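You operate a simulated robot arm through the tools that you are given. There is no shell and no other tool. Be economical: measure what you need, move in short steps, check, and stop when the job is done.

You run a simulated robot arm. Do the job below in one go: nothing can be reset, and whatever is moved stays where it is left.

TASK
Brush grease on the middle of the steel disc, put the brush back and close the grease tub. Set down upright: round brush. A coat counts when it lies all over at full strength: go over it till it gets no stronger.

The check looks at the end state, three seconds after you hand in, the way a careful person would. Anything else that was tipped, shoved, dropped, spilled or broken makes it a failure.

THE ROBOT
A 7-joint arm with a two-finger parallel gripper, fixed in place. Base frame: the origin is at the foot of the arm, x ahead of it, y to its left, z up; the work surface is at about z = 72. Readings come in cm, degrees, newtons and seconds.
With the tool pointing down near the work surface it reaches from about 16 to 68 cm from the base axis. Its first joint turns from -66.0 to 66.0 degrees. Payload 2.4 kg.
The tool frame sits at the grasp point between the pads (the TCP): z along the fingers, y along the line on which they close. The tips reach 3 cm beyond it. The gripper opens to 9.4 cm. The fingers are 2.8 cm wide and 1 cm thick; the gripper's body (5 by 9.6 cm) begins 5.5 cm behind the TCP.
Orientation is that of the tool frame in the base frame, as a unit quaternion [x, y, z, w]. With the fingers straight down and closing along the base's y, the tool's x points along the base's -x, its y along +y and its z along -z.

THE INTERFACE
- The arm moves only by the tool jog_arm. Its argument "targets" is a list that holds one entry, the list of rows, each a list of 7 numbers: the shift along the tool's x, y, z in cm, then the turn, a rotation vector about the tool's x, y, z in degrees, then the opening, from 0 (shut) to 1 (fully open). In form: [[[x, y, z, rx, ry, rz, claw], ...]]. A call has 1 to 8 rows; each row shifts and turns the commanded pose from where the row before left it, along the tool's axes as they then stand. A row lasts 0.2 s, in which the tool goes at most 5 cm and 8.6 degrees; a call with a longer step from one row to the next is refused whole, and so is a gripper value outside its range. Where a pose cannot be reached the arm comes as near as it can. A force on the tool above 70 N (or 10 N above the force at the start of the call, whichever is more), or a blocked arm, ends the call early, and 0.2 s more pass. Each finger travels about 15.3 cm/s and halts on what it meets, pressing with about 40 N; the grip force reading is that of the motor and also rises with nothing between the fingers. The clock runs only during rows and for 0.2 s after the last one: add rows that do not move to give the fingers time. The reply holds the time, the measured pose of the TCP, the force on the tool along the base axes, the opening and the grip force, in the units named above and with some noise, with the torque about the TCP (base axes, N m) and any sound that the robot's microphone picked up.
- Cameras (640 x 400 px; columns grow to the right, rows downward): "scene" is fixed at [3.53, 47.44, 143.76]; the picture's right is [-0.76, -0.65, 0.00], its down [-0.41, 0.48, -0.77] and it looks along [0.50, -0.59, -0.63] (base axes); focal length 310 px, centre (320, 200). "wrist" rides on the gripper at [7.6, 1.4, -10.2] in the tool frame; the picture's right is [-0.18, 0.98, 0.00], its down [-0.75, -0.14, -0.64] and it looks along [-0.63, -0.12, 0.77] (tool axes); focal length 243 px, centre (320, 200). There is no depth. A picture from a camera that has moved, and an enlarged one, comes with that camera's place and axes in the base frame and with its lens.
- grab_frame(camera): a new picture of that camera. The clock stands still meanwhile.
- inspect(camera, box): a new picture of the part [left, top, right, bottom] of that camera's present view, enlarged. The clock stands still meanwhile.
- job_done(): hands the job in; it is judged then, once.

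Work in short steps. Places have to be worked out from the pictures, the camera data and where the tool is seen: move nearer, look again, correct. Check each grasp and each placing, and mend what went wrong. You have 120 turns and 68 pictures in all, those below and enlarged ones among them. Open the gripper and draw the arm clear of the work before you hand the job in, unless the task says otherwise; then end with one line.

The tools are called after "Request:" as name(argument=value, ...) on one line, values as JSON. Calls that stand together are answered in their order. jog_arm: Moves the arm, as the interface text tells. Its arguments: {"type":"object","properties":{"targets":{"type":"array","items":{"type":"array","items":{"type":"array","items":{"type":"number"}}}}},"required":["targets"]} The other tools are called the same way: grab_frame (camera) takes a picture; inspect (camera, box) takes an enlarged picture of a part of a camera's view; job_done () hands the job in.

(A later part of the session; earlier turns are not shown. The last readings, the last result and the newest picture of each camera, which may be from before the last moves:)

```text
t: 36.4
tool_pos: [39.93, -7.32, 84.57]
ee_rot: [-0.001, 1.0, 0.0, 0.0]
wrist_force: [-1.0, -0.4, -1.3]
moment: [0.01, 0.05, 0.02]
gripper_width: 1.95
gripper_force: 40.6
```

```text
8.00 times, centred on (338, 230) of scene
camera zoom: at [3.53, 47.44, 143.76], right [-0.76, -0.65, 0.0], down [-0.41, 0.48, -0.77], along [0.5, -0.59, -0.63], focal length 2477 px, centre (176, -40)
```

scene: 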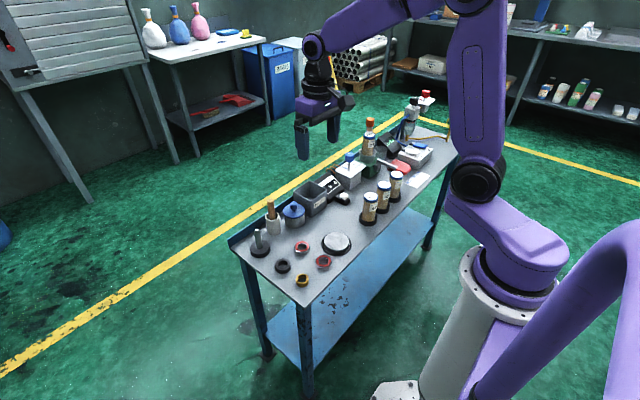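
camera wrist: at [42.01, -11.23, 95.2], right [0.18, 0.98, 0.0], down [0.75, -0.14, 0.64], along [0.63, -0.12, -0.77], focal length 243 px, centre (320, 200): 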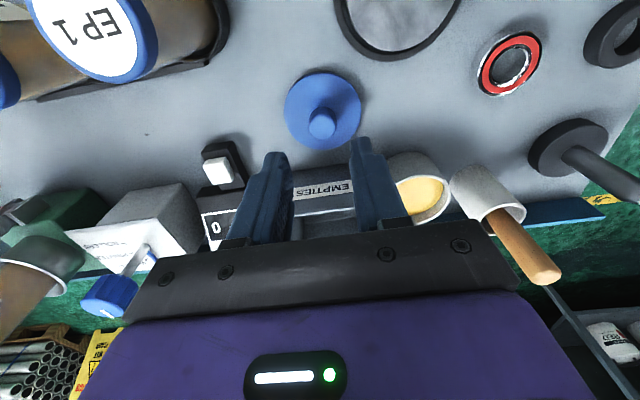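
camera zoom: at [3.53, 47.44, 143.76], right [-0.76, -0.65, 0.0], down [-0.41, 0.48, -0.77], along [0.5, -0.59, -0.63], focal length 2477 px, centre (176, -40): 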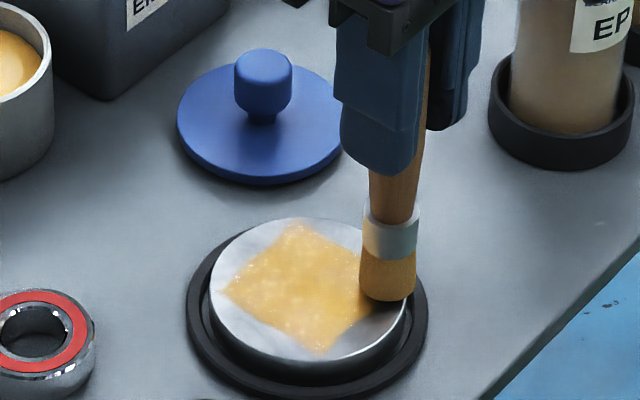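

Coverage is much better. I'll do another full pass along x, slightly deeper.

Request:
jog_arm(targets=[[[0, 0, 0.08, 0, 0, 0, 0], [-1.2, 0, 0, 0, 0, 0, 0], [-1.2, 0, 0, 0, 0, 0, 0], [-1.2, 0, 0, 0, 0, 0, 0], [0, 0.9, 0, 0, 0, 0, 0], [1.2, 0, 0, 0, 0, 0, 0], [1.2, 0, 0, 0, 0, 0, 0], [1.2, 0, 0, 0, 0, 0, 0]]])

Request:
jog_arm(targets=[[[0, 0.9, 0, 0, 0, 0, 0], [-1.2, 0, 0, 0, 0, 0, 0], [-1.2, 0, 0, 0, 0, 0, 0], [-1.2, 0, 0, 0, 0, 0, 0], [0, 0.9, 0, 0, 0, 0, 0], [1.2, 0, 0, 0, 0, 0, 0], [1.2, 0, 0, 0, 0, 0, 0], [1.2, 0, 0, 0, 0, 0, 0]]])

Request:
jog_arm(targets=[[[0, 0.9, 0, 0, 0, 0, 0], [-1.2, 0, 0, 0, 0, 0, 0], [-1.2, 0, 0, 0, 0, 0, 0], [-1.2, 0, 0, 0, 0, 0, 0], [1.8, -1.8, 0, 0, 0, 0, 0], [0, 0, -3, 0, 0, 0, 0], [0, 0, -3, 0, 0, 0, 0], [0, 0, 0, 0, 0, 0, 0]]])

Request:
inspect(camera="scene", box=[306, 205, 370, 255])

Request:
inspect(camera="wrist", box=[240, 20, 400, 120])

```text
t: 38.2
tool_pos: [39.89, -6.4, 84.46]
ee_rot: [0.0, 1.0, 0.0, 0.001]
wrist_force: [-0.6, 0.2, -0.5]
moment: [0.01, -0.01, 0.0]
gripper_width: 1.95
gripper_force: 40.4
```

```text
t: 40.0
tool_pos: [40.11, -4.68, 84.4]
ee_rot: [0.0, 1.0, 0.0, 0.003]
wrist_force: [3.8, 1.6, 12.1]
moment: [0.11, -0.46, 0.0]
gripper_width: 1.94
gripper_force: 39.7
```

```text
t: 41.8
tool_pos: [41.46, -5.64, 90.62]
ee_rot: [-0.001, 1.0, 0.0, 0.0]
wrist_force: [0.3, 0.2, -1.2]
moment: [0.01, 0.01, -0.02]
gripper_width: 1.96
gripper_force: 40.1
```

```text
8.00 times, centred on (338, 230) of scene
camera zoom: at [3.53, 47.44, 143.76], right [-0.76, -0.65, 0.0], down [-0.41, 0.48, -0.77], along [0.5, -0.59, -0.63], focal length 2477 px, centre (176, -40)
```

zoom: 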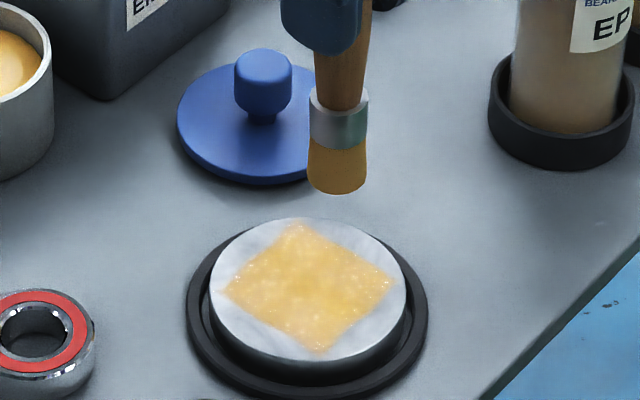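

```text
4.00 times, centred on (320, 70) of wrist
camera zoom: at [33.84, -4.36, 100.83], right [0.18, 0.98, 0.0], down [0.75, -0.14, 0.64], along [0.63, -0.12, -0.77], focal length 970 px, centre (320, 720)
```

zoom: 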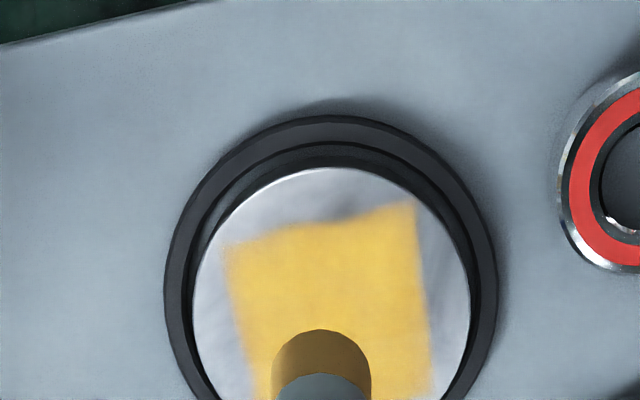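

The coat is nearly uniform, but the brush is getting paler. I'll re-dip for saturating passes.

Request:
jog_arm(targets=[[[0, 0, -4.3, 0, 0, 0, 0], [-4.25, 0.3, 0, 0, 0, 0, 0], [-4.25, 0.3, 0, 0, 0, 0, 0], [-4.25, 0.3, 0, 0, 0, 0, 0], [-4.2, 0.2, 0, 0, 0, 0, 0], [0, 0, 4, 0, 0, 0, 0], [0, 0, 3, 0, 0, 0, 0], [0, 0, 0, 0, 0, 0, 0]]])

Request:
inspect(camera="scene", box=[271, 175, 371, 255])

```text
t: 43.6
tool_pos: [58.74, -4.58, 87.54]
ee_rot: [0.0, 1.0, 0.001, 0.0]
wrist_force: [0.0, 0.2, 0.4]
moment: [-0.02, -0.01, -0.02]
gripper_width: 1.94
gripper_force: 40.4
```

```text
5.00 times, centred on (321, 215) of scene
camera zoom: at [3.53, 47.44, 143.76], right [-0.76, -0.65, 0.0], down [-0.41, 0.48, -0.77], along [0.5, -0.59, -0.63], focal length 1548 px, centre (315, 125)
```

zoom: 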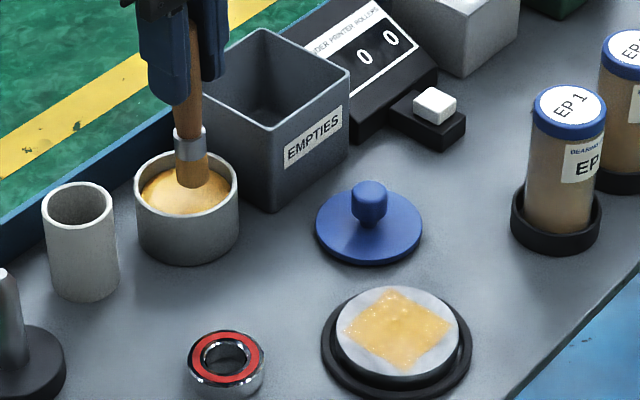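

I'll dip until light contact, then lift.

Request:
jog_arm(targets=[[[0, 0, 0.4, 0, 0, 0, 0], [0, 0, 0.3, 0, 0, 0, 0], [0, 0, 0.2, 0, 0, 0, 0], [0, 0, 0, 0, 0, 0, 0]]])

Request:
jog_arm(targets=[[[0, 0, -1, 0, 0, 0, 0], [0, 0, -3, 0, 0, 0, 0], [0, 0, -4, 0, 0, 0, 0], [4.2, -0.28, 0, 0, 0, 0, 0], [4.2, -0.28, 0, 0, 0, 0, 0], [4.2, -0.28, 0, 0, 0, 0, 0], [4.2, -0.26, 0, 0, 0, 0, 0], [0, 0, 4, 0, 0, 0, 0]]])

Request:
inspect(camera="scene", box=[306, 205, 370, 255])

```text
t: 44.6
tool_pos: [58.72, -4.48, 86.87]
ee_rot: [-0.001, 1.0, 0.0, 0.0]
wrist_force: [0.0, 0.8, -0.4]
moment: [-0.02, 0.0, 0.0]
gripper_width: 1.96
gripper_force: 39.9
```

```text
t: 46.4
tool_pos: [41.86, -5.7, 90.79]
ee_rot: [0.0, 1.0, 0.001, 0.0]
wrist_force: [-0.8, 0.4, -0.9]
moment: [0.0, -0.01, 0.0]
gripper_width: 1.94
gripper_force: 39.9
```

```text
8.00 times, centred on (338, 230) of scene
camera zoom: at [3.53, 47.44, 143.76], right [-0.76, -0.65, 0.0], down [-0.41, 0.48, -0.77], along [0.5, -0.59, -0.63], focal length 2477 px, centre (176, -40)
```

zoom: 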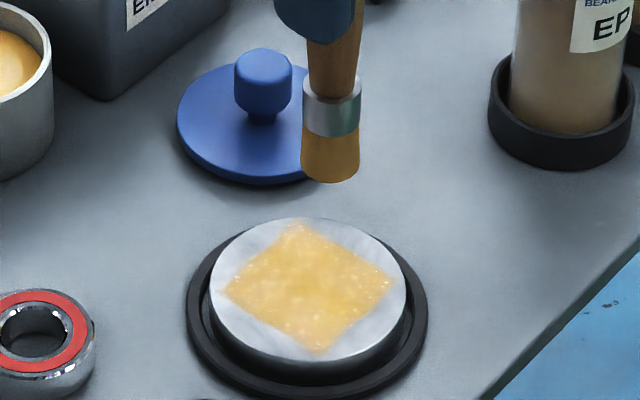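

The re-dip didn't register any force, and the bristles still look pale. I'll go back and dip a little deeper.

Request:
jog_arm(targets=[[[0, 0, -4, 0, 0, 0, 0], [-4.2, 0.28, 0, 0, 0, 0, 0], [-4.2, 0.28, 0, 0, 0, 0, 0], [-4.2, 0.28, 0, 0, 0, 0, 0], [-4.2, 0.28, 0, 0, 0, 0, 0], [0, 0, 4, 0, 0, 0, 0], [0, 0, 4, 0, 0, 0, 0], [0, 0, 0.2, 0, 0, 0, 0]]])

Request:
jog_arm(targets=[[[0, 0, 0.2, 0, 0, 0, 0], [0, 0, 0, 0, 0, 0, 0]]])

Request:
inspect(camera="scene", box=[271, 185, 335, 235])

```text
t: 48.2
tool_pos: [58.77, -4.3, 86.51]
ee_rot: [0.0, 1.0, 0.0, 0.0]
wrist_force: [-0.3, -0.3, 0.3]
moment: [0.01, -0.02, -0.01]
gripper_width: 1.94
gripper_force: 39.3
```

```text
t: 48.8
tool_pos: [58.61, -4.34, 86.3]
ee_rot: [0.0, 1.0, 0.0, 0.0]
wrist_force: [0.5, 0.0, 0.0]
moment: [-0.01, -0.02, -0.03]
gripper_width: 1.97
gripper_force: 39.7
```

```text
8.00 times, centred on (303, 210) of scene
camera zoom: at [3.53, 47.44, 143.76], right [-0.76, -0.65, 0.0], down [-0.41, 0.48, -0.77], along [0.5, -0.59, -0.63], focal length 2477 px, centre (456, 120)
```

zoom: 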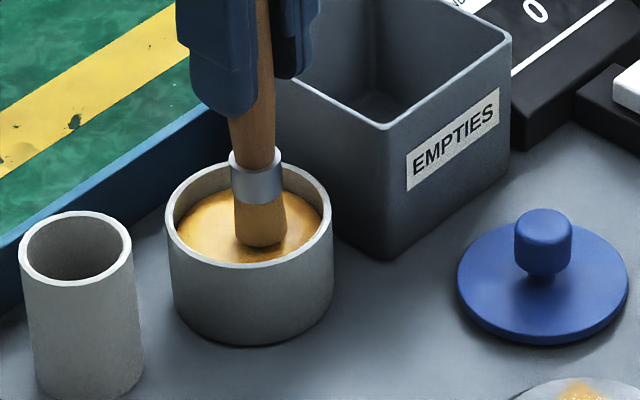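

There is still no contact, so I'll continue down gently.

Request:
jog_arm(targets=[[[0, 0, 0.15, 0, 0, 0, 0], [0, 0, 0.15, 0, 0, 0, 0], [0, 0, 0, 0, 0, 0, 0]]])

```text
t: 49.6
tool_pos: [58.67, -4.4, 86.26]
ee_rot: [-0.001, 1.0, -0.001, 0.001]
wrist_force: [-5.7, 0.5, 23.6]
moment: [0.13, 0.64, 0.01]
gripper_width: 1.95
gripper_force: 39.8
```

Contact at 24 N, so the bristles are loaded. I'll go back over the disc.

Request:
jog_arm(targets=[[[0, 0, -1, 0, 0, 0, 0], [0, 0, -3, 0, 0, 0, 0], [0, 0, -4, 0, 0, 0, 0], [4.25, -0.3, 0, 0, 0, 0, 0], [4.25, -0.3, 0, 0, 0, 0, 0], [4.25, -0.3, 0, 0, 0, 0, 0], [4.25, -0.3, 0, 0, 0, 0, 0], [0, 0, 4, 0, 0, 0, 0]]])

Request:
inspect(camera="scene", box=[306, 205, 370, 255])

```text
t: 51.4
tool_pos: [41.56, -5.6, 90.02]
ee_rot: [0.0, 1.0, -0.001, -0.001]
wrist_force: [0.5, 0.3, -0.7]
moment: [0.02, 0.01, 0.01]
gripper_width: 1.94
gripper_force: 39.8
```

```text
8.00 times, centred on (338, 230) of scene
camera zoom: at [3.53, 47.44, 143.76], right [-0.76, -0.65, 0.0], down [-0.41, 0.48, -0.77], along [0.5, -0.59, -0.63], focal length 2477 px, centre (176, -40)
```

zoom: 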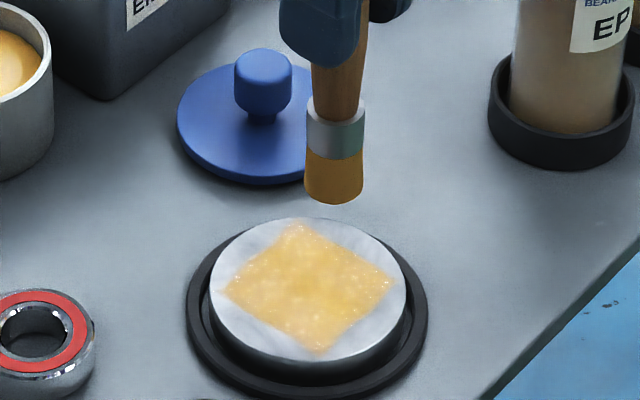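

The bristles are loaded again. I'll lower to contact at the centre.

Request:
jog_arm(targets=[[[0, 0, 3, 0, 0, 0, 0], [0, 0, 2.4, 0, 0, 0, 0], [0, 0, 0.2, 0, 0, 0, 0], [0, 0, 0, 0, 0, 0, 0]]])

```text
t: 52.4
tool_pos: [41.46, -5.46, 84.48]
ee_rot: [0.0, 1.0, 0.0, -0.001]
wrist_force: [-0.5, 0.7, -0.5]
moment: [-0.01, -0.05, -0.01]
gripper_width: 1.95
gripper_force: 39.7
```

Request:
jog_arm(targets=[[[0, 0, 0.12, 0, 0, 0, 0], [0, 0, 0, 0, 0, 0, 0]]])

```text
t: 53.0
tool_pos: [41.64, -5.43, 84.49]
ee_rot: [0.0, 1.0, 0.0, 0.0]
wrist_force: [-0.3, 0.2, 0.0]
moment: [-0.01, 0.03, -0.02]
gripper_width: 1.95
gripper_force: 40.1
```

Not quite touching yet; a little more.

Request:
jog_arm(targets=[[[0, 0, 0.12, 0, 0, 0, 0], [0, 0, 0.08, 0, 0, 0, 0], [0, 0, 0, 0, 0, 0, 0]]])

```text
t: 53.8
tool_pos: [41.72, -5.56, 84.19]
ee_rot: [0.0, 1.0, -0.001, 0.001]
wrist_force: [-0.8, 1.3, 34.2]
moment: [0.1, -0.01, 0.02]
gripper_width: 1.96
gripper_force: 40.2
```

There is firm contact. I'll run a full raster along x.

Request:
jog_arm(targets=[[[1.8, -1.8, -0.05, 0, 0, 0, 0], [-1.2, 0, 0, 0, 0, 0, 0], [-1.2, 0, 0, 0, 0, 0, 0], [-1.2, 0, 0, 0, 0, 0, 0], [0, 0.9, 0, 0, 0, 0, 0], [1.2, 0, 0, 0, 0, 0, 0], [1.2, 0, 0, 0, 0, 0, 0], [1.2, 0, 0, 0, 0, 0, 0]]])

Request:
jog_arm(targets=[[[0, 0.9, 0, 0, 0, 0, 0], [-1.2, 0, 0, 0, 0, 0, 0], [-1.2, 0, 0, 0, 0, 0, 0], [-1.2, 0, 0, 0, 0, 0, 0], [0, 0.9, 0, 0, 0, 0, 0], [1.2, 0, 0, 0, 0, 0, 0], [1.2, 0, 0, 0, 0, 0, 0], [1.2, 0, 0, 0, 0, 0, 0]]])

Request:
jog_arm(targets=[[[0, 0.9, 0, 0, 0, 0, 0], [-1.2, 0, 0, 0, 0, 0, 0], [-1.2, 0, 0, 0, 0, 0, 0], [-1.2, 0, 0, 0, 0, 0, 0]]])

Request:
inspect(camera="scene", box=[306, 205, 370, 255])

Request:
inspect(camera="wrist", box=[220, 30, 380, 130])

```text
t: 55.6
tool_pos: [39.83, -6.64, 84.38]
ee_rot: [0.001, 1.0, -0.001, 0.0]
wrist_force: [0.2, 0.5, 0.3]
moment: [-0.03, -0.02, 0.01]
gripper_width: 1.95
gripper_force: 40.0
```

```text
t: 57.4
tool_pos: [39.92, -4.78, 84.19]
ee_rot: [-0.001, 1.0, 0.0, 0.001]
wrist_force: [3.0, 1.6, 9.1]
moment: [0.09, -0.33, 0.04]
gripper_width: 1.95
gripper_force: 40.1
```

```text
t: 58.4
tool_pos: [43.71, -4.0, 84.25]
ee_rot: [-0.001, 1.0, 0.0, 0.0]
wrist_force: [0.4, -0.3, -0.2]
moment: [0.03, 0.0, 0.01]
gripper_width: 1.94
gripper_force: 40.3
```

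```text
8.00 times, centred on (338, 230) of scene
camera zoom: at [3.53, 47.44, 143.76], right [-0.76, -0.65, 0.0], down [-0.41, 0.48, -0.77], along [0.5, -0.59, -0.63], focal length 2477 px, centre (176, -40)
```

zoom: 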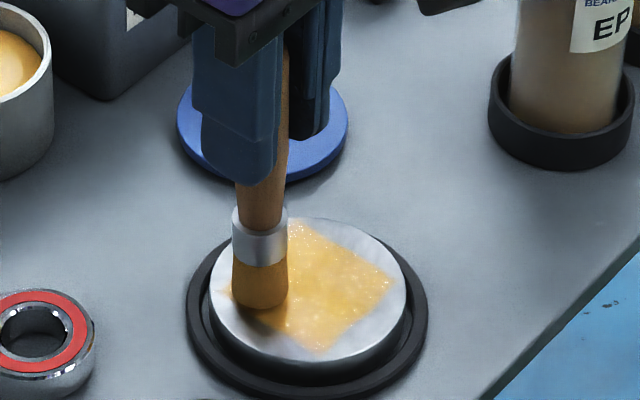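

```text
4.00 times, centred on (300, 80) of wrist
camera zoom: at [35.92, -2.65, 94.6], right [0.18, 0.98, 0.0], down [0.75, -0.14, 0.64], along [0.63, -0.12, -0.77], focal length 970 px, centre (400, 680)
```

zoom: 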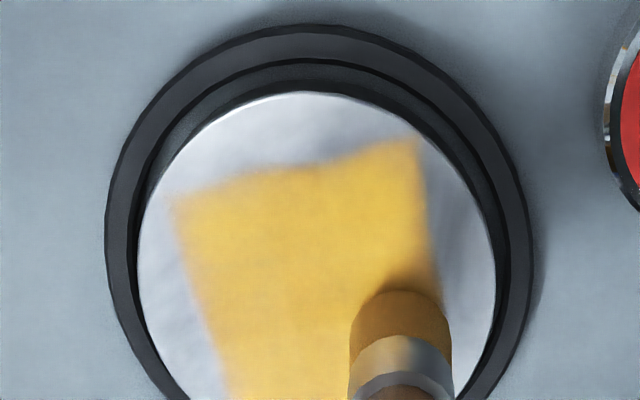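

The coat is getting denser. I'll do another pass along y, slightly deeper.

Request:
jog_arm(targets=[[[0, 0, 0.12, 0, 0, 0, 0], [0, -1.2, 0, 0, 0, 0, 0], [0, -1.2, 0, 0, 0, 0, 0], [0, -1.2, 0, 0, 0, 0, 0], [0.9, 0, 0, 0, 0, 0, 0], [0, 1.2, 0, 0, 0, 0, 0], [0, 1.2, 0, 0, 0, 0, 0], [0, 1.2, 0, 0, 0, 0, 0]]])

Request:
jog_arm(targets=[[[0.9, 0, 0, 0, 0, 0, 0], [0, -1.2, 0, 0, 0, 0, 0], [0, -1.2, 0, 0, 0, 0, 0], [0, -1.2, 0, 0, 0, 0, 0], [0.9, 0, 0, 0, 0, 0, 0], [0, 1.2, 0, 0, 0, 0, 0], [0, 1.2, 0, 0, 0, 0, 0], [0, 1.2, 0, 0, 0, 0, 0]]])

Request:
jog_arm(targets=[[[0.9, 0, 0, 0, 0, 0, 0], [0, -1.2, 0, 0, 0, 0, 0], [0, -1.2, 0, 0, 0, 0, 0], [0, -1.2, 0, 0, 0, 0, 0], [0, 1.8, -3, 0, 0, 0, 0], [-1.8, 0, -3, 0, 0, 0, 0], [0, 0, 0, 0, 0, 0, 0]]])

Request:
inspect(camera="scene", box=[306, 205, 370, 255])

Request:
inspect(camera="wrist", box=[240, 30, 400, 130])

```text
t: 60.2
tool_pos: [42.52, -4.08, 84.14]
ee_rot: [-0.001, 1.0, 0.0, 0.0]
wrist_force: [0.1, -5.2, 15.1]
moment: [-0.54, -0.04, 0.01]
gripper_width: 1.95
gripper_force: 39.9
```

```text
t: 62.0
tool_pos: [40.74, -3.94, 83.91]
ee_rot: [0.0, 1.0, -0.001, 0.0]
wrist_force: [1.3, -9.7, 33.6]
moment: [-1.2, -0.14, 0.02]
gripper_width: 1.95
gripper_force: 40.1
```

```text
t: 63.6
tool_pos: [41.58, -5.44, 90.23]
ee_rot: [0.0, 1.0, 0.0, 0.0]
wrist_force: [0.1, 0.2, -0.7]
moment: [0.03, -0.01, -0.01]
gripper_width: 1.94
gripper_force: 39.7
```

```text
8.00 times, centred on (338, 230) of scene
camera zoom: at [3.53, 47.44, 143.76], right [-0.76, -0.65, 0.0], down [-0.41, 0.48, -0.77], along [0.5, -0.59, -0.63], focal length 2477 px, centre (176, -40)
```

zoom: 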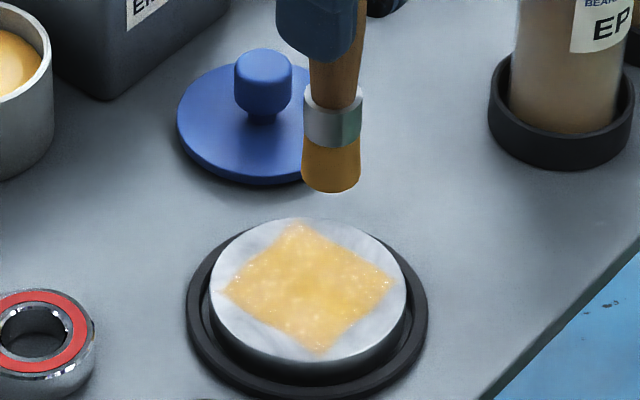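

```text
4.00 times, centred on (320, 80) of wrist
camera zoom: at [33.95, -4.23, 100.55], right [0.18, 0.98, 0.0], down [0.75, -0.14, 0.64], along [0.63, -0.12, -0.77], focal length 970 px, centre (320, 680)
```

zoom: 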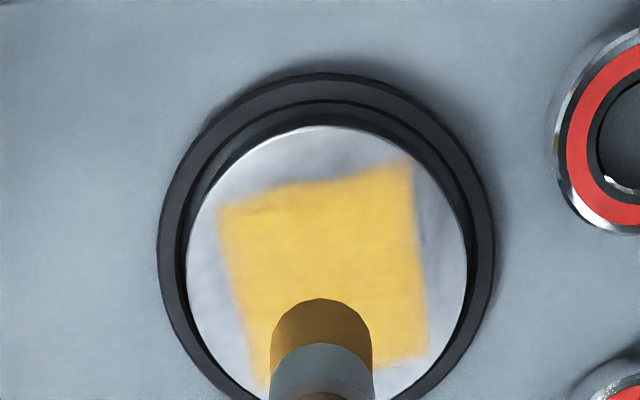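

The coat looks uniform. I'll move aside for an unobstructed view of the whole patch.

Request:
jog_arm(targets=[[[0, 0, -4, 0, 0, 0, 0], [-1, 4, 0, 0, 0, 0, 0], [0, 3, 0, 0, 0, 0, 0], [0, 0, 0, 0, 0, 0, 0]]])

Request:
inspect(camera="wrist", box=[180, 20, 308, 100])

Request:
inspect(camera="scene", box=[316, 215, 364, 250])

```text
t: 64.6
tool_pos: [42.88, 1.53, 94.27]
ee_rot: [0.001, 1.0, 0.0, 0.0]
wrist_force: [-0.6, -0.3, -1.2]
moment: [0.01, 0.01, -0.01]
gripper_width: 1.93
gripper_force: 39.8
```

```text
5.00 times, centred on (244, 60) of wrist
camera zoom: at [35.21, 2.8, 104.51], right [0.18, 0.98, 0.0], down [0.75, -0.14, 0.64], along [0.63, -0.12, -0.77], focal length 1213 px, centre (700, 900)
```

zoom: 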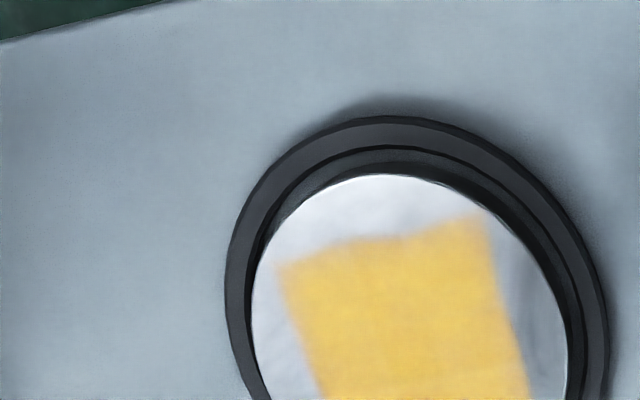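

```text
11.43 times, centred on (340, 232) of scene
camera zoom: at [3.53, 47.44, 143.76], right [-0.76, -0.65, 0.0], down [-0.41, 0.48, -0.77], along [0.5, -0.59, -0.63], focal length 3539 px, centre (91, -171)
```

zoom: 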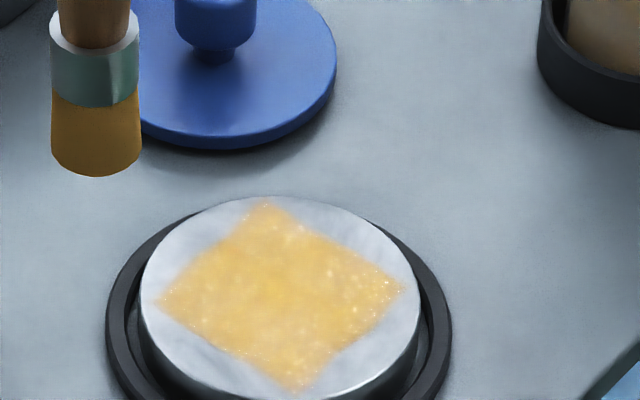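

The body of the patch is even and only the corners look a bit paler. I'll go back and trace the perimeter with the corners at ±2.1 cm.

Request:
jog_arm(targets=[[[1, -4, 0, 0, 0, 0, 0], [0, -3, 0, 0, 0, 0, 0], [2, -2, 4, 0, 0, 0, 0], [0, 0, 4, 0, 0, 0, 0], [0, 0, 2.08, 0, 0, 0, 0], [0, 0, 0, 0, 0, 0, 0]]])

Request:
jog_arm(targets=[[[-2, 0, 0, 0, 0, 0, 0], [-2.1, 0, 0, 0, 0, 0, 0], [0, 2, 0, 0, 0, 0, 0], [0, 2.1, 0, 0, 0, 0, 0], [2, 0, 0, 0, 0, 0, 0], [2.1, 0, 0, 0, 0, 0, 0], [0, -2, 0, 0, 0, 0, 0], [0, -2.1, 0, 0, 0, 0, 0]]])

Request:
jog_arm(targets=[[[-2, 0, 0, 0, 0, 0, 0], [-2.1, 0, 0, 0, 0, 0, 0], [0, 2, 0, 0, 0, 0, 0], [0, 2.1, 0, 0, 0, 0, 0], [2, 0, 0, 0, 0, 0, 0], [2.1, 0, 0, 0, 0, 0, 0], [0, -2, 0, 0, 0, 0, 0], [0, -2.1, 0, 0, 0, 0, 0]]])

Request:
inspect(camera="scene", box=[316, 215, 364, 250])

```text
t: 66.0
tool_pos: [39.59, -7.57, 84.01]
ee_rot: [0.0, 1.0, 0.0, -0.001]
wrist_force: [-5.8, -0.3, 28.9]
moment: [-0.05, 0.49, 0.01]
gripper_width: 1.94
gripper_force: 40.0
```

```text
t: 67.8
tool_pos: [39.59, -7.57, 83.93]
ee_rot: [-0.001, 1.0, 0.001, 0.0]
wrist_force: [0.1, 0.2, 0.2]
moment: [0.02, -0.01, -0.02]
gripper_width: 1.95
gripper_force: 39.9
```

```text
t: 69.6
tool_pos: [39.76, -7.77, 84.08]
ee_rot: [0.0, 1.0, 0.0, 0.0]
wrist_force: [-0.1, -0.3, -0.7]
moment: [0.0, 0.0, 0.01]
gripper_width: 1.92
gripper_force: 39.8
```

```text
11.43 times, centred on (340, 232) of scene
camera zoom: at [3.53, 47.44, 143.76], right [-0.76, -0.65, 0.0], down [-0.41, 0.48, -0.77], along [0.5, -0.59, -0.63], focal length 3539 px, centre (91, -171)
```

zoom: 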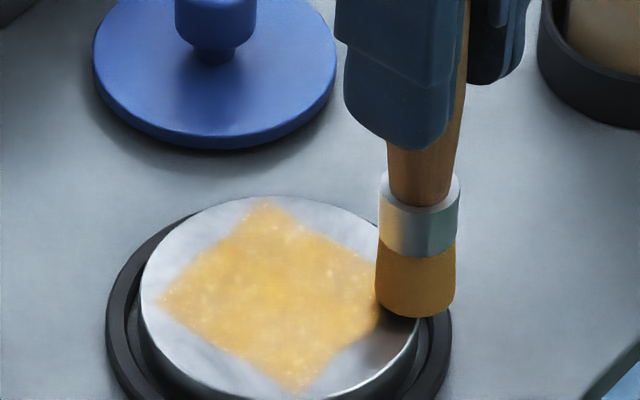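

The bottom (-x,+y) corner still looks pale and the contact was light. I'll go 0.12 deeper and trace the perimeter again.

Request:
jog_arm(targets=[[[0, 0, 0.14, 0, 0, 0, 0], [0, 1.4, 0, 0, 0, 0, 0], [0, 1.4, 0, 0, 0, 0, 0], [0, 1.4, 0, 0, 0, 0, 0], [0, -0.8, 0, 0, 0, 0, 0], [-0.8, 0.4, 0, 0, 0, 0, 0], [0.8, 0.4, 0, 0, 0, 0, 0], [0, 0, 0, 0, 0, 0, 0]]])

Request:
jog_arm(targets=[[[-1.4, 0, 0.05, 0, 0, 0, 0], [-1.4, 0, 0, 0, 0, 0, 0], [-1.4, 0, 0, 0, 0, 0, 0], [0, -1.4, 0, 0, 0, 0, 0], [0, -1.4, 0, 0, 0, 0, 0], [0, -1.4, 0, 0, 0, 0, 0], [1.4, 0, 0, 0, 0, 0, 0], [1.4, 0, 0, 0, 0, 0, 0]]])

Request:
inspect(camera="wrist", box=[260, 20, 420, 120])

Request:
inspect(camera="scene", box=[316, 215, 364, 250])

```text
t: 71.4
tool_pos: [39.71, -3.31, 83.77]
ee_rot: [-0.001, 1.0, 0.0, 0.002]
wrist_force: [3.3, -1.3, 9.5]
moment: [-0.11, -0.41, -0.01]
gripper_width: 1.98
gripper_force: 40.0
```

```text
t: 73.2
tool_pos: [41.06, -7.69, 83.83]
ee_rot: [0.0, 1.0, 0.0, 0.0]
wrist_force: [0.2, 0.1, -1.3]
moment: [0.01, -0.01, 0.01]
gripper_width: 1.94
gripper_force: 40.0
```

```text
4.00 times, centred on (340, 70) of wrist
camera zoom: at [33.37, -6.39, 94.16], right [0.18, 0.98, 0.0], down [0.75, -0.14, 0.64], along [0.63, -0.12, -0.77], focal length 970 px, centre (240, 720)
```

zoom: 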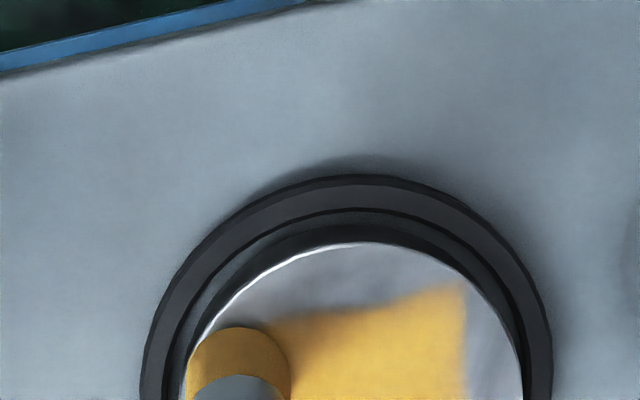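

```text
11.43 times, centred on (340, 232) of scene
camera zoom: at [3.53, 47.44, 143.76], right [-0.76, -0.65, 0.0], down [-0.41, 0.48, -0.77], along [0.5, -0.59, -0.63], focal length 3539 px, centre (91, -171)
```

zoom: 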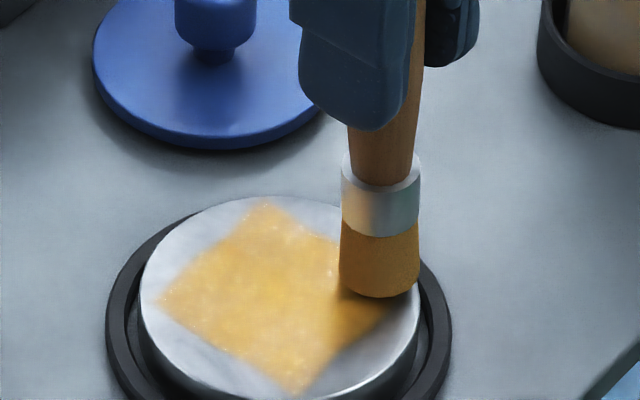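

The coat is slightly denser now. I'll re-dip once more and finish with a fresh load.

Request:
jog_arm(targets=[[[0, 0, -3, 0, 0, 0, 0], [0, 0, -3.7, 0, 0, 0, 0], [0, 0, -3.7, 0, 0, 0, 0], [-4.4, 0.8, 0, 0, 0, 0, 0], [-4.4, 0.8, 0, 0, 0, 0, 0], [-4.4, 0.8, 0, 0, 0, 0, 0], [-4.4, 0.8, 0, 0, 0, 0, 0], [0, 0, 0, 0, 0, 0, 0]]])

Request:
jog_arm(targets=[[[0, 0, 4, 0, 0, 0, 0], [0, 0, 4, 0, 0, 0, 0], [0, 0, 0.2, 0, 0, 0, 0], [0, 0, 0, 0, 0, 0, 0]]])

```text
t: 75.0
tool_pos: [58.63, -4.62, 94.32]
ee_rot: [0.0, 1.0, -0.001, 0.0]
wrist_force: [0.4, 0.3, 0.0]
moment: [-0.01, 0.0, 0.06]
gripper_width: 1.98
gripper_force: 39.6
```

```text
t: 76.0
tool_pos: [58.73, -4.52, 85.91]
ee_rot: [0.0, 1.0, 0.001, 0.0]
wrist_force: [0.0, -0.3, 0.4]
moment: [-0.02, 0.03, 0.03]
gripper_width: 1.96
gripper_force: 39.9
```

Nearly touching; I'll go down in 0.15 steps.

Request:
jog_arm(targets=[[[0, 0, 0.15, 0, 0, 0, 0], [0, 0, 0.15, 0, 0, 0, 0], [0, 0, 0, 0, 0, 0, 0]]])

```text
t: 76.8
tool_pos: [58.82, -4.68, 85.66]
ee_rot: [-0.001, 1.0, 0.0, -0.001]
wrist_force: [-1.0, 0.2, 5.7]
moment: [0.02, 0.12, -0.02]
gripper_width: 1.96
gripper_force: 40.1
```

Contact. A touch more, then back above the disc.

Request:
jog_arm(targets=[[[0, 0, 0.1, 0, 0, 0, 0], [0, 0, -1, 0, 0, 0, 0], [0, 0, -3.6, 0, 0, 0, 0], [0, 0, -4, 0, 0, 0, 0], [4.25, -0.27, 0, 0, 0, 0, 0], [4.25, -0.27, 0, 0, 0, 0, 0], [4.25, -0.27, 0, 0, 0, 0, 0], [4.15, -0.27, 0, 0, 0, 0, 0]]])

Request:
jog_arm(targets=[[[0, 0, 4, 0, 0, 0, 0], [1.9, -1.9, 3, 0, 0, 0, 0], [0, 0, 3.2, 0, 0, 0, 0], [0, 0, 0.3, 0, 0, 0, 0], [0, 0, 0, 0, 0, 0, 0]]])

```text
t: 78.6
tool_pos: [42.01, -5.51, 94.39]
ee_rot: [0.0, 1.0, -0.001, 0.0]
wrist_force: [-0.3, 0.5, -0.6]
moment: [0.0, -0.02, -0.03]
gripper_width: 1.94
gripper_force: 40.4
```

```text
t: 79.8
tool_pos: [39.86, -7.33, 83.83]
ee_rot: [0.001, 1.0, 0.0, 0.001]
wrist_force: [-1.7, 1.5, 9.5]
moment: [0.02, 0.06, 0.01]
gripper_width: 1.94
gripper_force: 39.8
```

There is contact at the (-x,-y) corner. I'll run a full raster along x with a steady, slight down-bias.

Request:
jog_arm(targets=[[[0, 0, 0.1, 0, 0, 0, 0], [-1.3, 0, 0, 0, 0, 0, 0], [-1.3, 0, 0, 0, 0, 0, 0], [-1.3, 0, 0, 0, 0, 0, 0], [0, 0.95, 0, 0, 0, 0, 0], [1.3, 0, 0, 0, 0, 0, 0], [1.3, 0, 0, 0, 0, 0, 0], [1.3, 0, 0, 0, 0, 0, 0]]])

Request:
jog_arm(targets=[[[0, 0.95, 0.04, 0, 0, 0, 0], [-1.3, 0, 0, 0, 0, 0, 0], [-1.3, 0, 0, 0, 0, 0, 0], [-1.3, 0, 0, 0, 0, 0, 0], [0, 0.95, 0, 0, 0, 0, 0], [1.3, 0, 0, 0, 0, 0, 0], [1.3, 0, 0, 0, 0, 0, 0], [1.3, 0, 0, 0, 0, 0, 0]]])

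Request:
jog_arm(targets=[[[0, 1.05, 0.04, 0, 0, 0, 0], [-1.3, 0, 0, 0, 0, 0, 0], [-1.3, 0, 0, 0, 0, 0, 0], [-1.3, 0, 0, 0, 0, 0, 0], [0, -1.3, 0, 0, 0, 0, 0], [0, -1.3, 0, 0, 0, 0, 0], [0, -1.3, 0, 0, 0, 0, 0], [0.95, 0, 0.04, 0, 0, 0, 0]]])

Request:
jog_arm(targets=[[[0, 1.3, 0, 0, 0, 0, 0], [0, 1.3, 0, 0, 0, 0, 0], [0, 1.3, 0, 0, 0, 0, 0], [0.95, 0, 0, 0, 0, 0, 0], [0, -1.3, 0.03, 0, 0, 0, 0], [0, -1.3, 0, 0, 0, 0, 0], [0, -1.3, 0, 0, 0, 0, 0], [0.95, 0, 0, 0, 0, 0, 0]]])

Request:
jog_arm(targets=[[[0, 1.3, 0.03, 0, 0, 0, 0], [0, 1.3, 0, 0, 0, 0, 0], [0, 1.3, 0, 0, 0, 0, 0], [1.05, 0, 0, 0, 0, 0, 0], [0, -1.3, 0, 0, 0, 0, 0], [0, -1.3, 0, 0, 0, 0, 0], [0, -1.3, 0, 0, 0, 0, 0], [0, 0, 0, 0, 0, 0, 0]]])

Request:
inspect(camera="scene", box=[316, 215, 364, 250])

```text
t: 81.6
tool_pos: [39.93, -6.42, 83.76]
ee_rot: [0.0, 1.0, 0.0, 0.003]
wrist_force: [7.9, 1.1, 24.2]
moment: [0.08, -0.91, -0.02]
gripper_width: 2.0
gripper_force: 39.9
```

```text
t: 83.4
tool_pos: [39.9, -4.69, 83.72]
ee_rot: [-0.001, 1.0, -0.001, 0.0]
wrist_force: [0.5, 0.0, -0.8]
moment: [-0.01, 0.0, 0.0]
gripper_width: 1.98
gripper_force: 39.7
```

```text
t: 85.2
tool_pos: [42.89, -7.48, 83.48]
ee_rot: [-0.001, 1.0, 0.001, 0.002]
wrist_force: [3.1, 0.2, 6.8]
moment: [0.04, -0.26, 0.0]
gripper_width: 1.97
gripper_force: 40.2
```

```text
t: 87.0
tool_pos: [40.92, -7.52, 83.48]
ee_rot: [-0.001, 1.0, 0.0, 0.0]
wrist_force: [0.1, -0.2, 0.3]
moment: [0.03, -0.09, -0.03]
gripper_width: 1.98
gripper_force: 39.6
```

```text
t: 88.8
tool_pos: [39.76, -7.55, 83.39]
ee_rot: [0.0, 1.0, 0.0, -0.001]
wrist_force: [-1.1, 0.5, 2.0]
moment: [0.07, 0.05, -0.03]
gripper_width: 1.98
gripper_force: 40.0
```

```text
11.43 times, centred on (340, 232) of scene
camera zoom: at [3.53, 47.44, 143.76], right [-0.76, -0.65, 0.0], down [-0.41, 0.48, -0.77], along [0.5, -0.59, -0.63], focal length 3539 px, centre (91, -171)
```

zoom: 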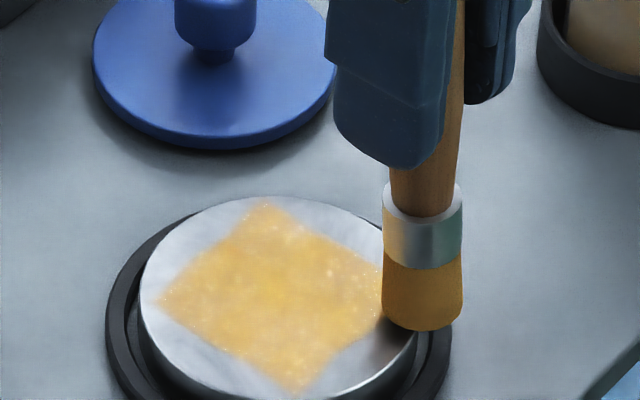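

The patch looks the same as before the fresh load, so it's saturated. I'll lift and carry the brush back to above the cup.

Request:
jog_arm(targets=[[[0, 0, -4, 0, 0, 0, 0], [0, 0, -4.5, 0, 0, 0, 0], [0, 0, -4.5, 0, 0, 0, 0], [-4.2, 2.08, 0, 0, 0, 0, 0], [-4.2, 2.08, 0, 0, 0, 0, 0], [-4.2, 2.08, 0, 0, 0, 0, 0], [-4.2, 2.08, 0, 0, 0, 0, 0], [-4.2, 2.08, 0, 0, 0, 0, 0]]])

Request:
jog_arm(targets=[[[0, 0, 3, 0, 0, 0, 0], [0, 0, 0, 0, 0, 0, 0]]])

Request:
grab_frame(camera="wrist")

Request:
grab_frame(camera="scene")

```text
t: 90.6
tool_pos: [60.78, 3.01, 96.5]
ee_rot: [-0.001, 1.0, 0.0, -0.001]
wrist_force: [-0.1, -0.3, 0.2]
moment: [0.0, 0.01, 0.01]
gripper_width: 1.95
gripper_force: 39.7
```

```text
t: 91.2
tool_pos: [60.83, 3.05, 93.32]
ee_rot: [-0.001, 1.0, 0.0, 0.0]
wrist_force: [0.2, -0.1, 0.1]
moment: [0.0, -0.02, -0.01]
gripper_width: 1.97
gripper_force: 40.0
```

```text
10 pictures are left
camera wrist: at [53.21, 4.25, 103.73], right [0.18, 0.98, 0.0], down [0.75, -0.14, 0.64], along [0.63, -0.12, -0.77], focal length 243 px, centre (320, 200)
```

wrist: 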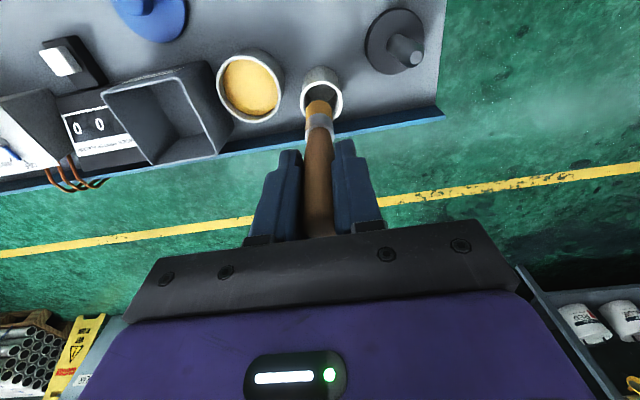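

```text
9 pictures are left
```

scene: 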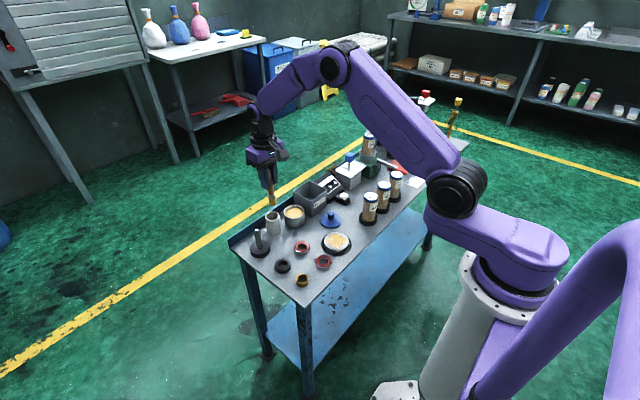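

The brush is over the cup. I'll descend to just above the rim and check alignment.

Request:
jog_arm(targets=[[[0, -0.15, 2.2, 0, 0, 0, 0], [0, 0, 0, 0, 0, 0, 0]]])

Request:
inspect(camera="wrist", box=[240, 30, 400, 130])

Request:
inspect(camera="scene", box=[241, 185, 305, 240])

```text
t: 91.8
tool_pos: [60.77, 2.93, 91.26]
ee_rot: [0.0, 1.0, 0.0, 0.0]
wrist_force: [-0.3, 0.7, -0.4]
moment: [-0.05, 0.03, 0.03]
gripper_width: 1.96
gripper_force: 39.7
```

```text
4.00 times, centred on (320, 80) of wrist
camera zoom: at [53.15, 4.2, 101.53], right [0.18, 0.98, 0.0], down [0.75, -0.14, 0.64], along [0.63, -0.12, -0.77], focal length 970 px, centre (320, 680)
```

zoom: 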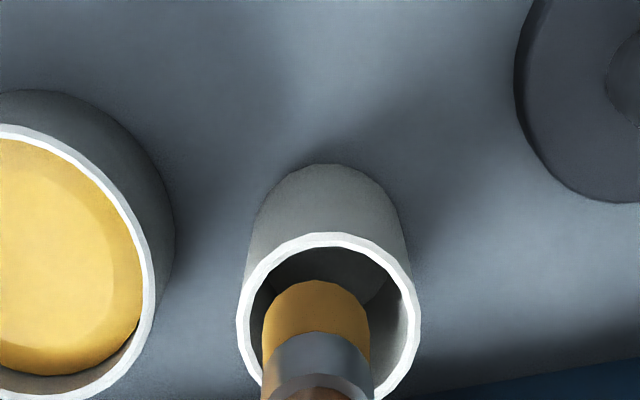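

```text
7.27 times, centred on (273, 212) of scene
camera zoom: at [3.53, 47.44, 143.76], right [-0.76, -0.65, 0.0], down [-0.41, 0.48, -0.77], along [0.5, -0.59, -0.63], focal length 2252 px, centre (662, 109)
```

zoom: 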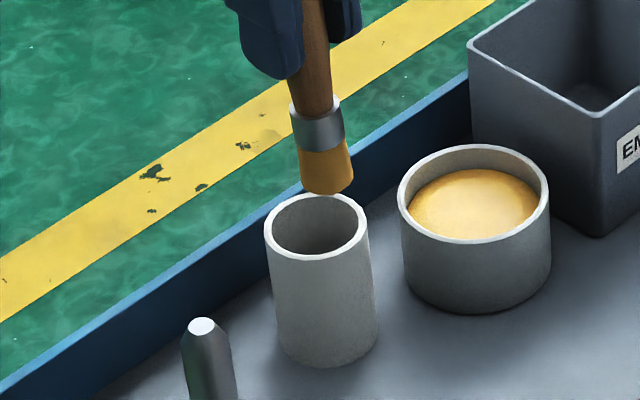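

Comparing both views, the brush has tilted about 5° in the grip, with its bottom about 0.85 cm toward -x. I'll rotate the tool to make it upright and recheck.

Request:
jog_arm(targets=[[[0, 0, 0, 0, -5, 0, 0], [0, 0, 0, 0, 0, 0, 0]]])

Request:
inspect(camera="scene", box=[241, 185, 305, 240])

```text
t: 92.4
tool_pos: [60.87, 3.06, 91.36]
ee_rot: [-0.001, 0.999, 0.001, 0.044]
wrist_force: [0.3, -0.8, -0.9]
moment: [0.01, 0.03, 0.0]
gripper_width: 1.99
gripper_force: 40.0
```

```text
7.27 times, centred on (273, 212) of scene
camera zoom: at [3.53, 47.44, 143.76], right [-0.76, -0.65, 0.0], down [-0.41, 0.48, -0.77], along [0.5, -0.59, -0.63], focal length 2252 px, centre (662, 109)
```

zoom: 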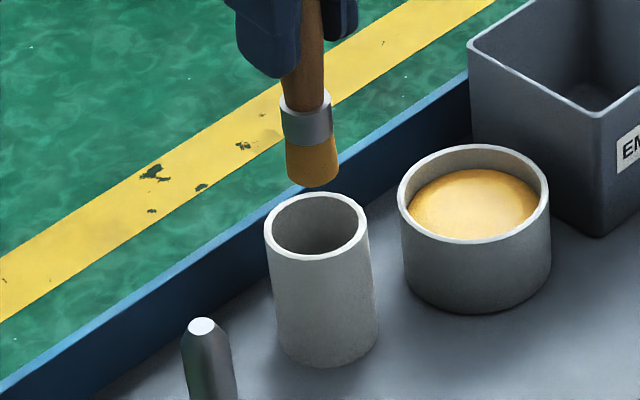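

The brush is now vertical and aligned over the cup. I'll lower it straight down in steps.

Request:
jog_arm(targets=[[[0.13, 0, 1.5, 0, 0, 0, 0], [0.13, 0, 1.5, 0, 0, 0, 0], [0.13, 0, 1.5, 0, 0, 0, 0], [0, 0, 0, 0, 0, 0, 0]]])

```text
t: 93.4
tool_pos: [60.84, 2.97, 86.92]
ee_rot: [0.0, 0.999, 0.0, 0.043]
wrist_force: [-0.7, -0.1, 0.0]
moment: [-0.02, -0.01, 0.0]
gripper_width: 1.97
gripper_force: 40.3
```

No contact, so it is entering the cup freely. I'll continue.

Request:
jog_arm(targets=[[[0.13, 0, 1.5, 0, 0, 0, 0], [0.09, 0, 1, 0, 0, 0, 0], [0.04, 0, 0.5, 0, 0, 0, 0], [0, 0, 0, 0, 0, 0, 0]]])

Request:
inspect(camera="scene", box=[241, 180, 305, 235])

```text
t: 94.4
tool_pos: [60.97, 2.83, 83.77]
ee_rot: [0.0, 0.999, 0.0, 0.044]
wrist_force: [-0.9, 0.3, 0.2]
moment: [0.02, 0.03, 0.01]
gripper_width: 1.99
gripper_force: 40.2
```

```text
7.27 times, centred on (273, 208) of scene
camera zoom: at [3.53, 47.44, 143.76], right [-0.76, -0.65, 0.0], down [-0.41, 0.48, -0.77], along [0.5, -0.59, -0.63], focal length 2252 px, centre (662, 146)
```

zoom: 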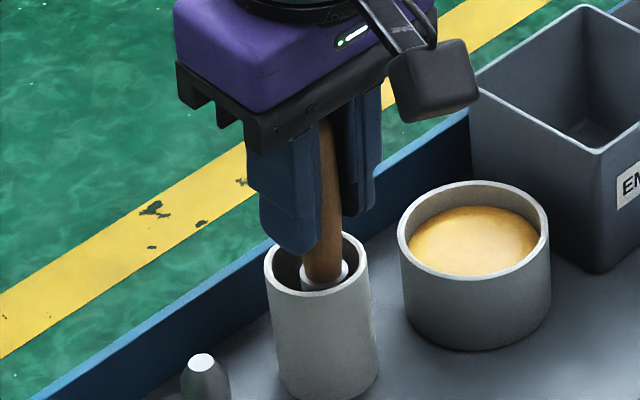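

The brush is in the cup, with the fingertips near the rim. I'll lower slowly until contact.

Request:
jog_arm(targets=[[[0.03, 0, 0.3, 0, 0, 0, 0], [0.03, 0, 0.3, 0, 0, 0, 0], [0, 0, 0, 0, 0, 0, 0]]])

```text
t: 95.2
tool_pos: [60.83, 2.74, 83.23]
ee_rot: [-0.001, 0.999, 0.0, 0.044]
wrist_force: [0.4, -0.4, -0.4]
moment: [0.04, -0.01, 0.01]
gripper_width: 1.95
gripper_force: 40.3
```

Request:
jog_arm(targets=[[[0.03, 0, 0.3, 0, 0, 0, 0], [0.02, 0, 0.2, 0, 0, 0, 0], [0, 0, 0, 0, 0, 0, 0]]])

```text
t: 96.0
tool_pos: [60.79, 2.8, 82.72]
ee_rot: [0.0, 0.999, 0.0, 0.044]
wrist_force: [0.0, 0.0, -0.8]
moment: [0.0, 0.03, 0.0]
gripper_width: 1.96
gripper_force: 40.0
```

Still free, so I'll continue in small steps.

Request:
jog_arm(targets=[[[0.02, 0, 0.2, 0, 0, 0, 0], [0.02, 0, 0.2, 0, 0, 0, 0], [0, 0, 0, 0, 0, 0, 0]]])

```text
t: 96.8
tool_pos: [60.82, 2.76, 82.38]
ee_rot: [0.0, 0.999, 0.0, 0.043]
wrist_force: [1.0, 0.5, 0.0]
moment: [-0.02, 0.0, -0.02]
gripper_width: 1.98
gripper_force: 40.3
```

Request:
jog_arm(targets=[[[0.02, 0, 0.2, 0, 0, 0, 0], [0.01, 0, 0.15, 0, 0, 0, 0], [0, 0, 0, 0, 0, 0, 0]]])

```text
t: 97.6
tool_pos: [61.0, 2.82, 82.05]
ee_rot: [-0.001, 0.999, 0.0, 0.046]
wrist_force: [-4.7, 1.1, 31.1]
moment: [0.07, 0.4, 0.0]
gripper_width: 1.99
gripper_force: 40.0
```

There is contact at TCP z≈82.1, so the brush has bottomed. I'll ease up a bit, open, and rise straight up.

Request:
jog_arm(targets=[[[-0.01, 0, -0.2, 0, 0, 0, 0], [0, 0, 0, 0, 0, 0, 0], [0, 0, 0, 0, 0, 0, 0.45], [0, 0, 0, 0, 0, 0, 0.45], [-0.17, 0, -2, 0, 0, 0, 0.45], [-0.26, 0, -3, 0, 0, 0, 0.45], [-0.35, 0, -4, 0, 0, 0, 0.45], [0, 0, 0, 0, 5, 0, 0.45]]])

Request:
inspect(camera="scene", box=[235, 165, 365, 255])

```text
t: 99.4
tool_pos: [60.74, 2.93, 91.33]
ee_rot: [-0.001, 1.0, 0.0, -0.001]
wrist_force: [-0.5, -0.6, -0.3]
moment: [0.0, -0.01, -0.01]
gripper_width: 4.24
gripper_force: 0.1
```

```text
4.44 times, centred on (300, 210) of scene
camera zoom: at [3.53, 47.44, 143.76], right [-0.76, -0.65, 0.0], down [-0.41, 0.48, -0.77], along [0.5, -0.59, -0.63], focal length 1376 px, centre (409, 156)
```

zoom: 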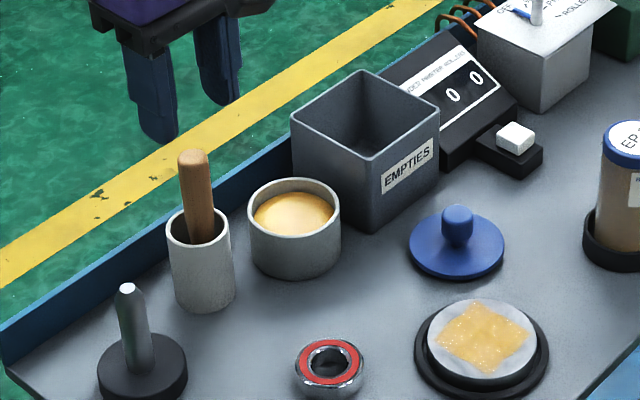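

The brush stands upright in its cup. Next I go back above the lid, whose knob is near (49.7,-12.45).

Request:
jog_arm(targets=[[[0, 0, -3, 0, 0, 0, 0.42], [2.75, -3.85, 0, 0, 0, 0, 0.42], [2.75, -3.85, 0, 0, 0, 0, 0.42], [2.75, -3.85, 0, 0, 0, 0, 0.42], [2.75, -3.85, 0, 0, 0, 0, 0.42], [0, 0, 5, 0, 0, 0, 0.42], [0, 0, 5, 0, 0, 0, 0.42], [0, 0, 0, 0, 0, 0, 0.42]]])

Request:
inspect(camera="wrist", box=[220, 60, 420, 185])

```text
t: 101.2
tool_pos: [50.13, -12.41, 83.92]
ee_rot: [-0.001, 1.0, 0.0, 0.0]
wrist_force: [0.2, 0.4, 0.1]
moment: [-0.01, 0.0, -0.01]
gripper_width: 3.95
gripper_force: 0.0
```

```text
3.20 times, centred on (320, 122) of wrist
camera zoom: at [42.4, -11.09, 94.31], right [0.18, 0.98, 0.0], down [0.75, -0.14, 0.64], along [0.63, -0.12, -0.77], focal length 776 px, centre (320, 448)
```

zoom: 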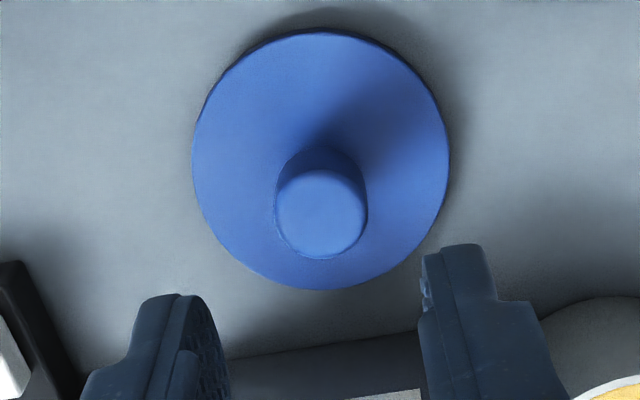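

The knob is centred at (49.85,-12.5). I'll descend and grip.

Request:
jog_arm(targets=[[[0.25, -0.05, 2.5, 0, 0, 0, 0.4], [0, 0, 2.5, 0, 0, 0, 0.4], [0, 0, 1.2, 0, 0, 0, 0.4], [0, 0, 0.5, 0, 0, 0, 0.4], [0, 0, 0, 0, 0, 0, 0.4], [0, 0, 0, 0, 0, 0, 0], [0, 0, 0, 0, 0, 0, 0], [0, 0, 0, 0, 0, 0, 0]]])

```text
t: 103.0
tool_pos: [49.53, -12.56, 77.45]
ee_rot: [0.0, 1.0, -0.001, 0.0]
wrist_force: [-1.2, -0.8, -0.2]
moment: [-0.02, 0.03, -0.02]
gripper_width: 2.04
gripper_force: 40.3
```

Gripped at 2.04 cm. I'll lift and carry the lid back over the tub.

Request:
jog_arm(targets=[[[0, 0, -2, 0, 0, 0, 0], [0, 0, -4.5, 0, 0, 0, 0], [0, 0, -4.5, 0, 0, 0, 0], [0, 4, 0, 0, 0, 0, 0], [0, 4, 0, 0, 0, 0, 0], [-4.45, 0, 0, 0, 0, 0, 0], [-4.45, 0, 0, 0, 0, 0, 0], [0, 0, 0, 0, 0, 0, 0]]])

Request:
jog_arm(targets=[[[0, 0, 2, 0, 0, 0, 0], [0, 0, 2, 0, 0, 0, 0], [0, 0, 0, 0, 0, 0, 0]]])

Request:
inspect(camera="scene", box=[263, 180, 343, 240])

```text
t: 104.8
tool_pos: [58.59, -4.5, 88.31]
ee_rot: [0.0, 1.0, -0.001, 0.0]
wrist_force: [0.3, 0.6, -0.8]
moment: [0.03, -0.01, -0.01]
gripper_width: 2.03
gripper_force: 40.1
```

```text
t: 105.6
tool_pos: [58.53, -4.64, 84.4]
ee_rot: [0.0, 1.0, 0.001, 0.0]
wrist_force: [0.0, -0.1, -0.7]
moment: [0.01, -0.02, -0.04]
gripper_width: 2.03
gripper_force: 40.1
```

```text
6.67 times, centred on (303, 210) of scene
camera zoom: at [3.53, 47.44, 143.76], right [-0.76, -0.65, 0.0], down [-0.41, 0.48, -0.77], along [0.5, -0.59, -0.63], focal length 2064 px, centre (433, 133)
```

zoom: 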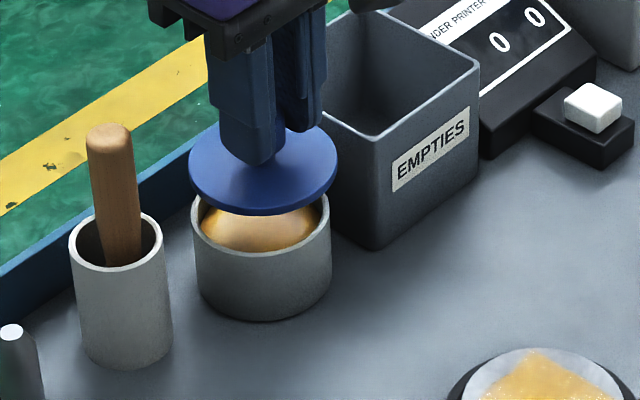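

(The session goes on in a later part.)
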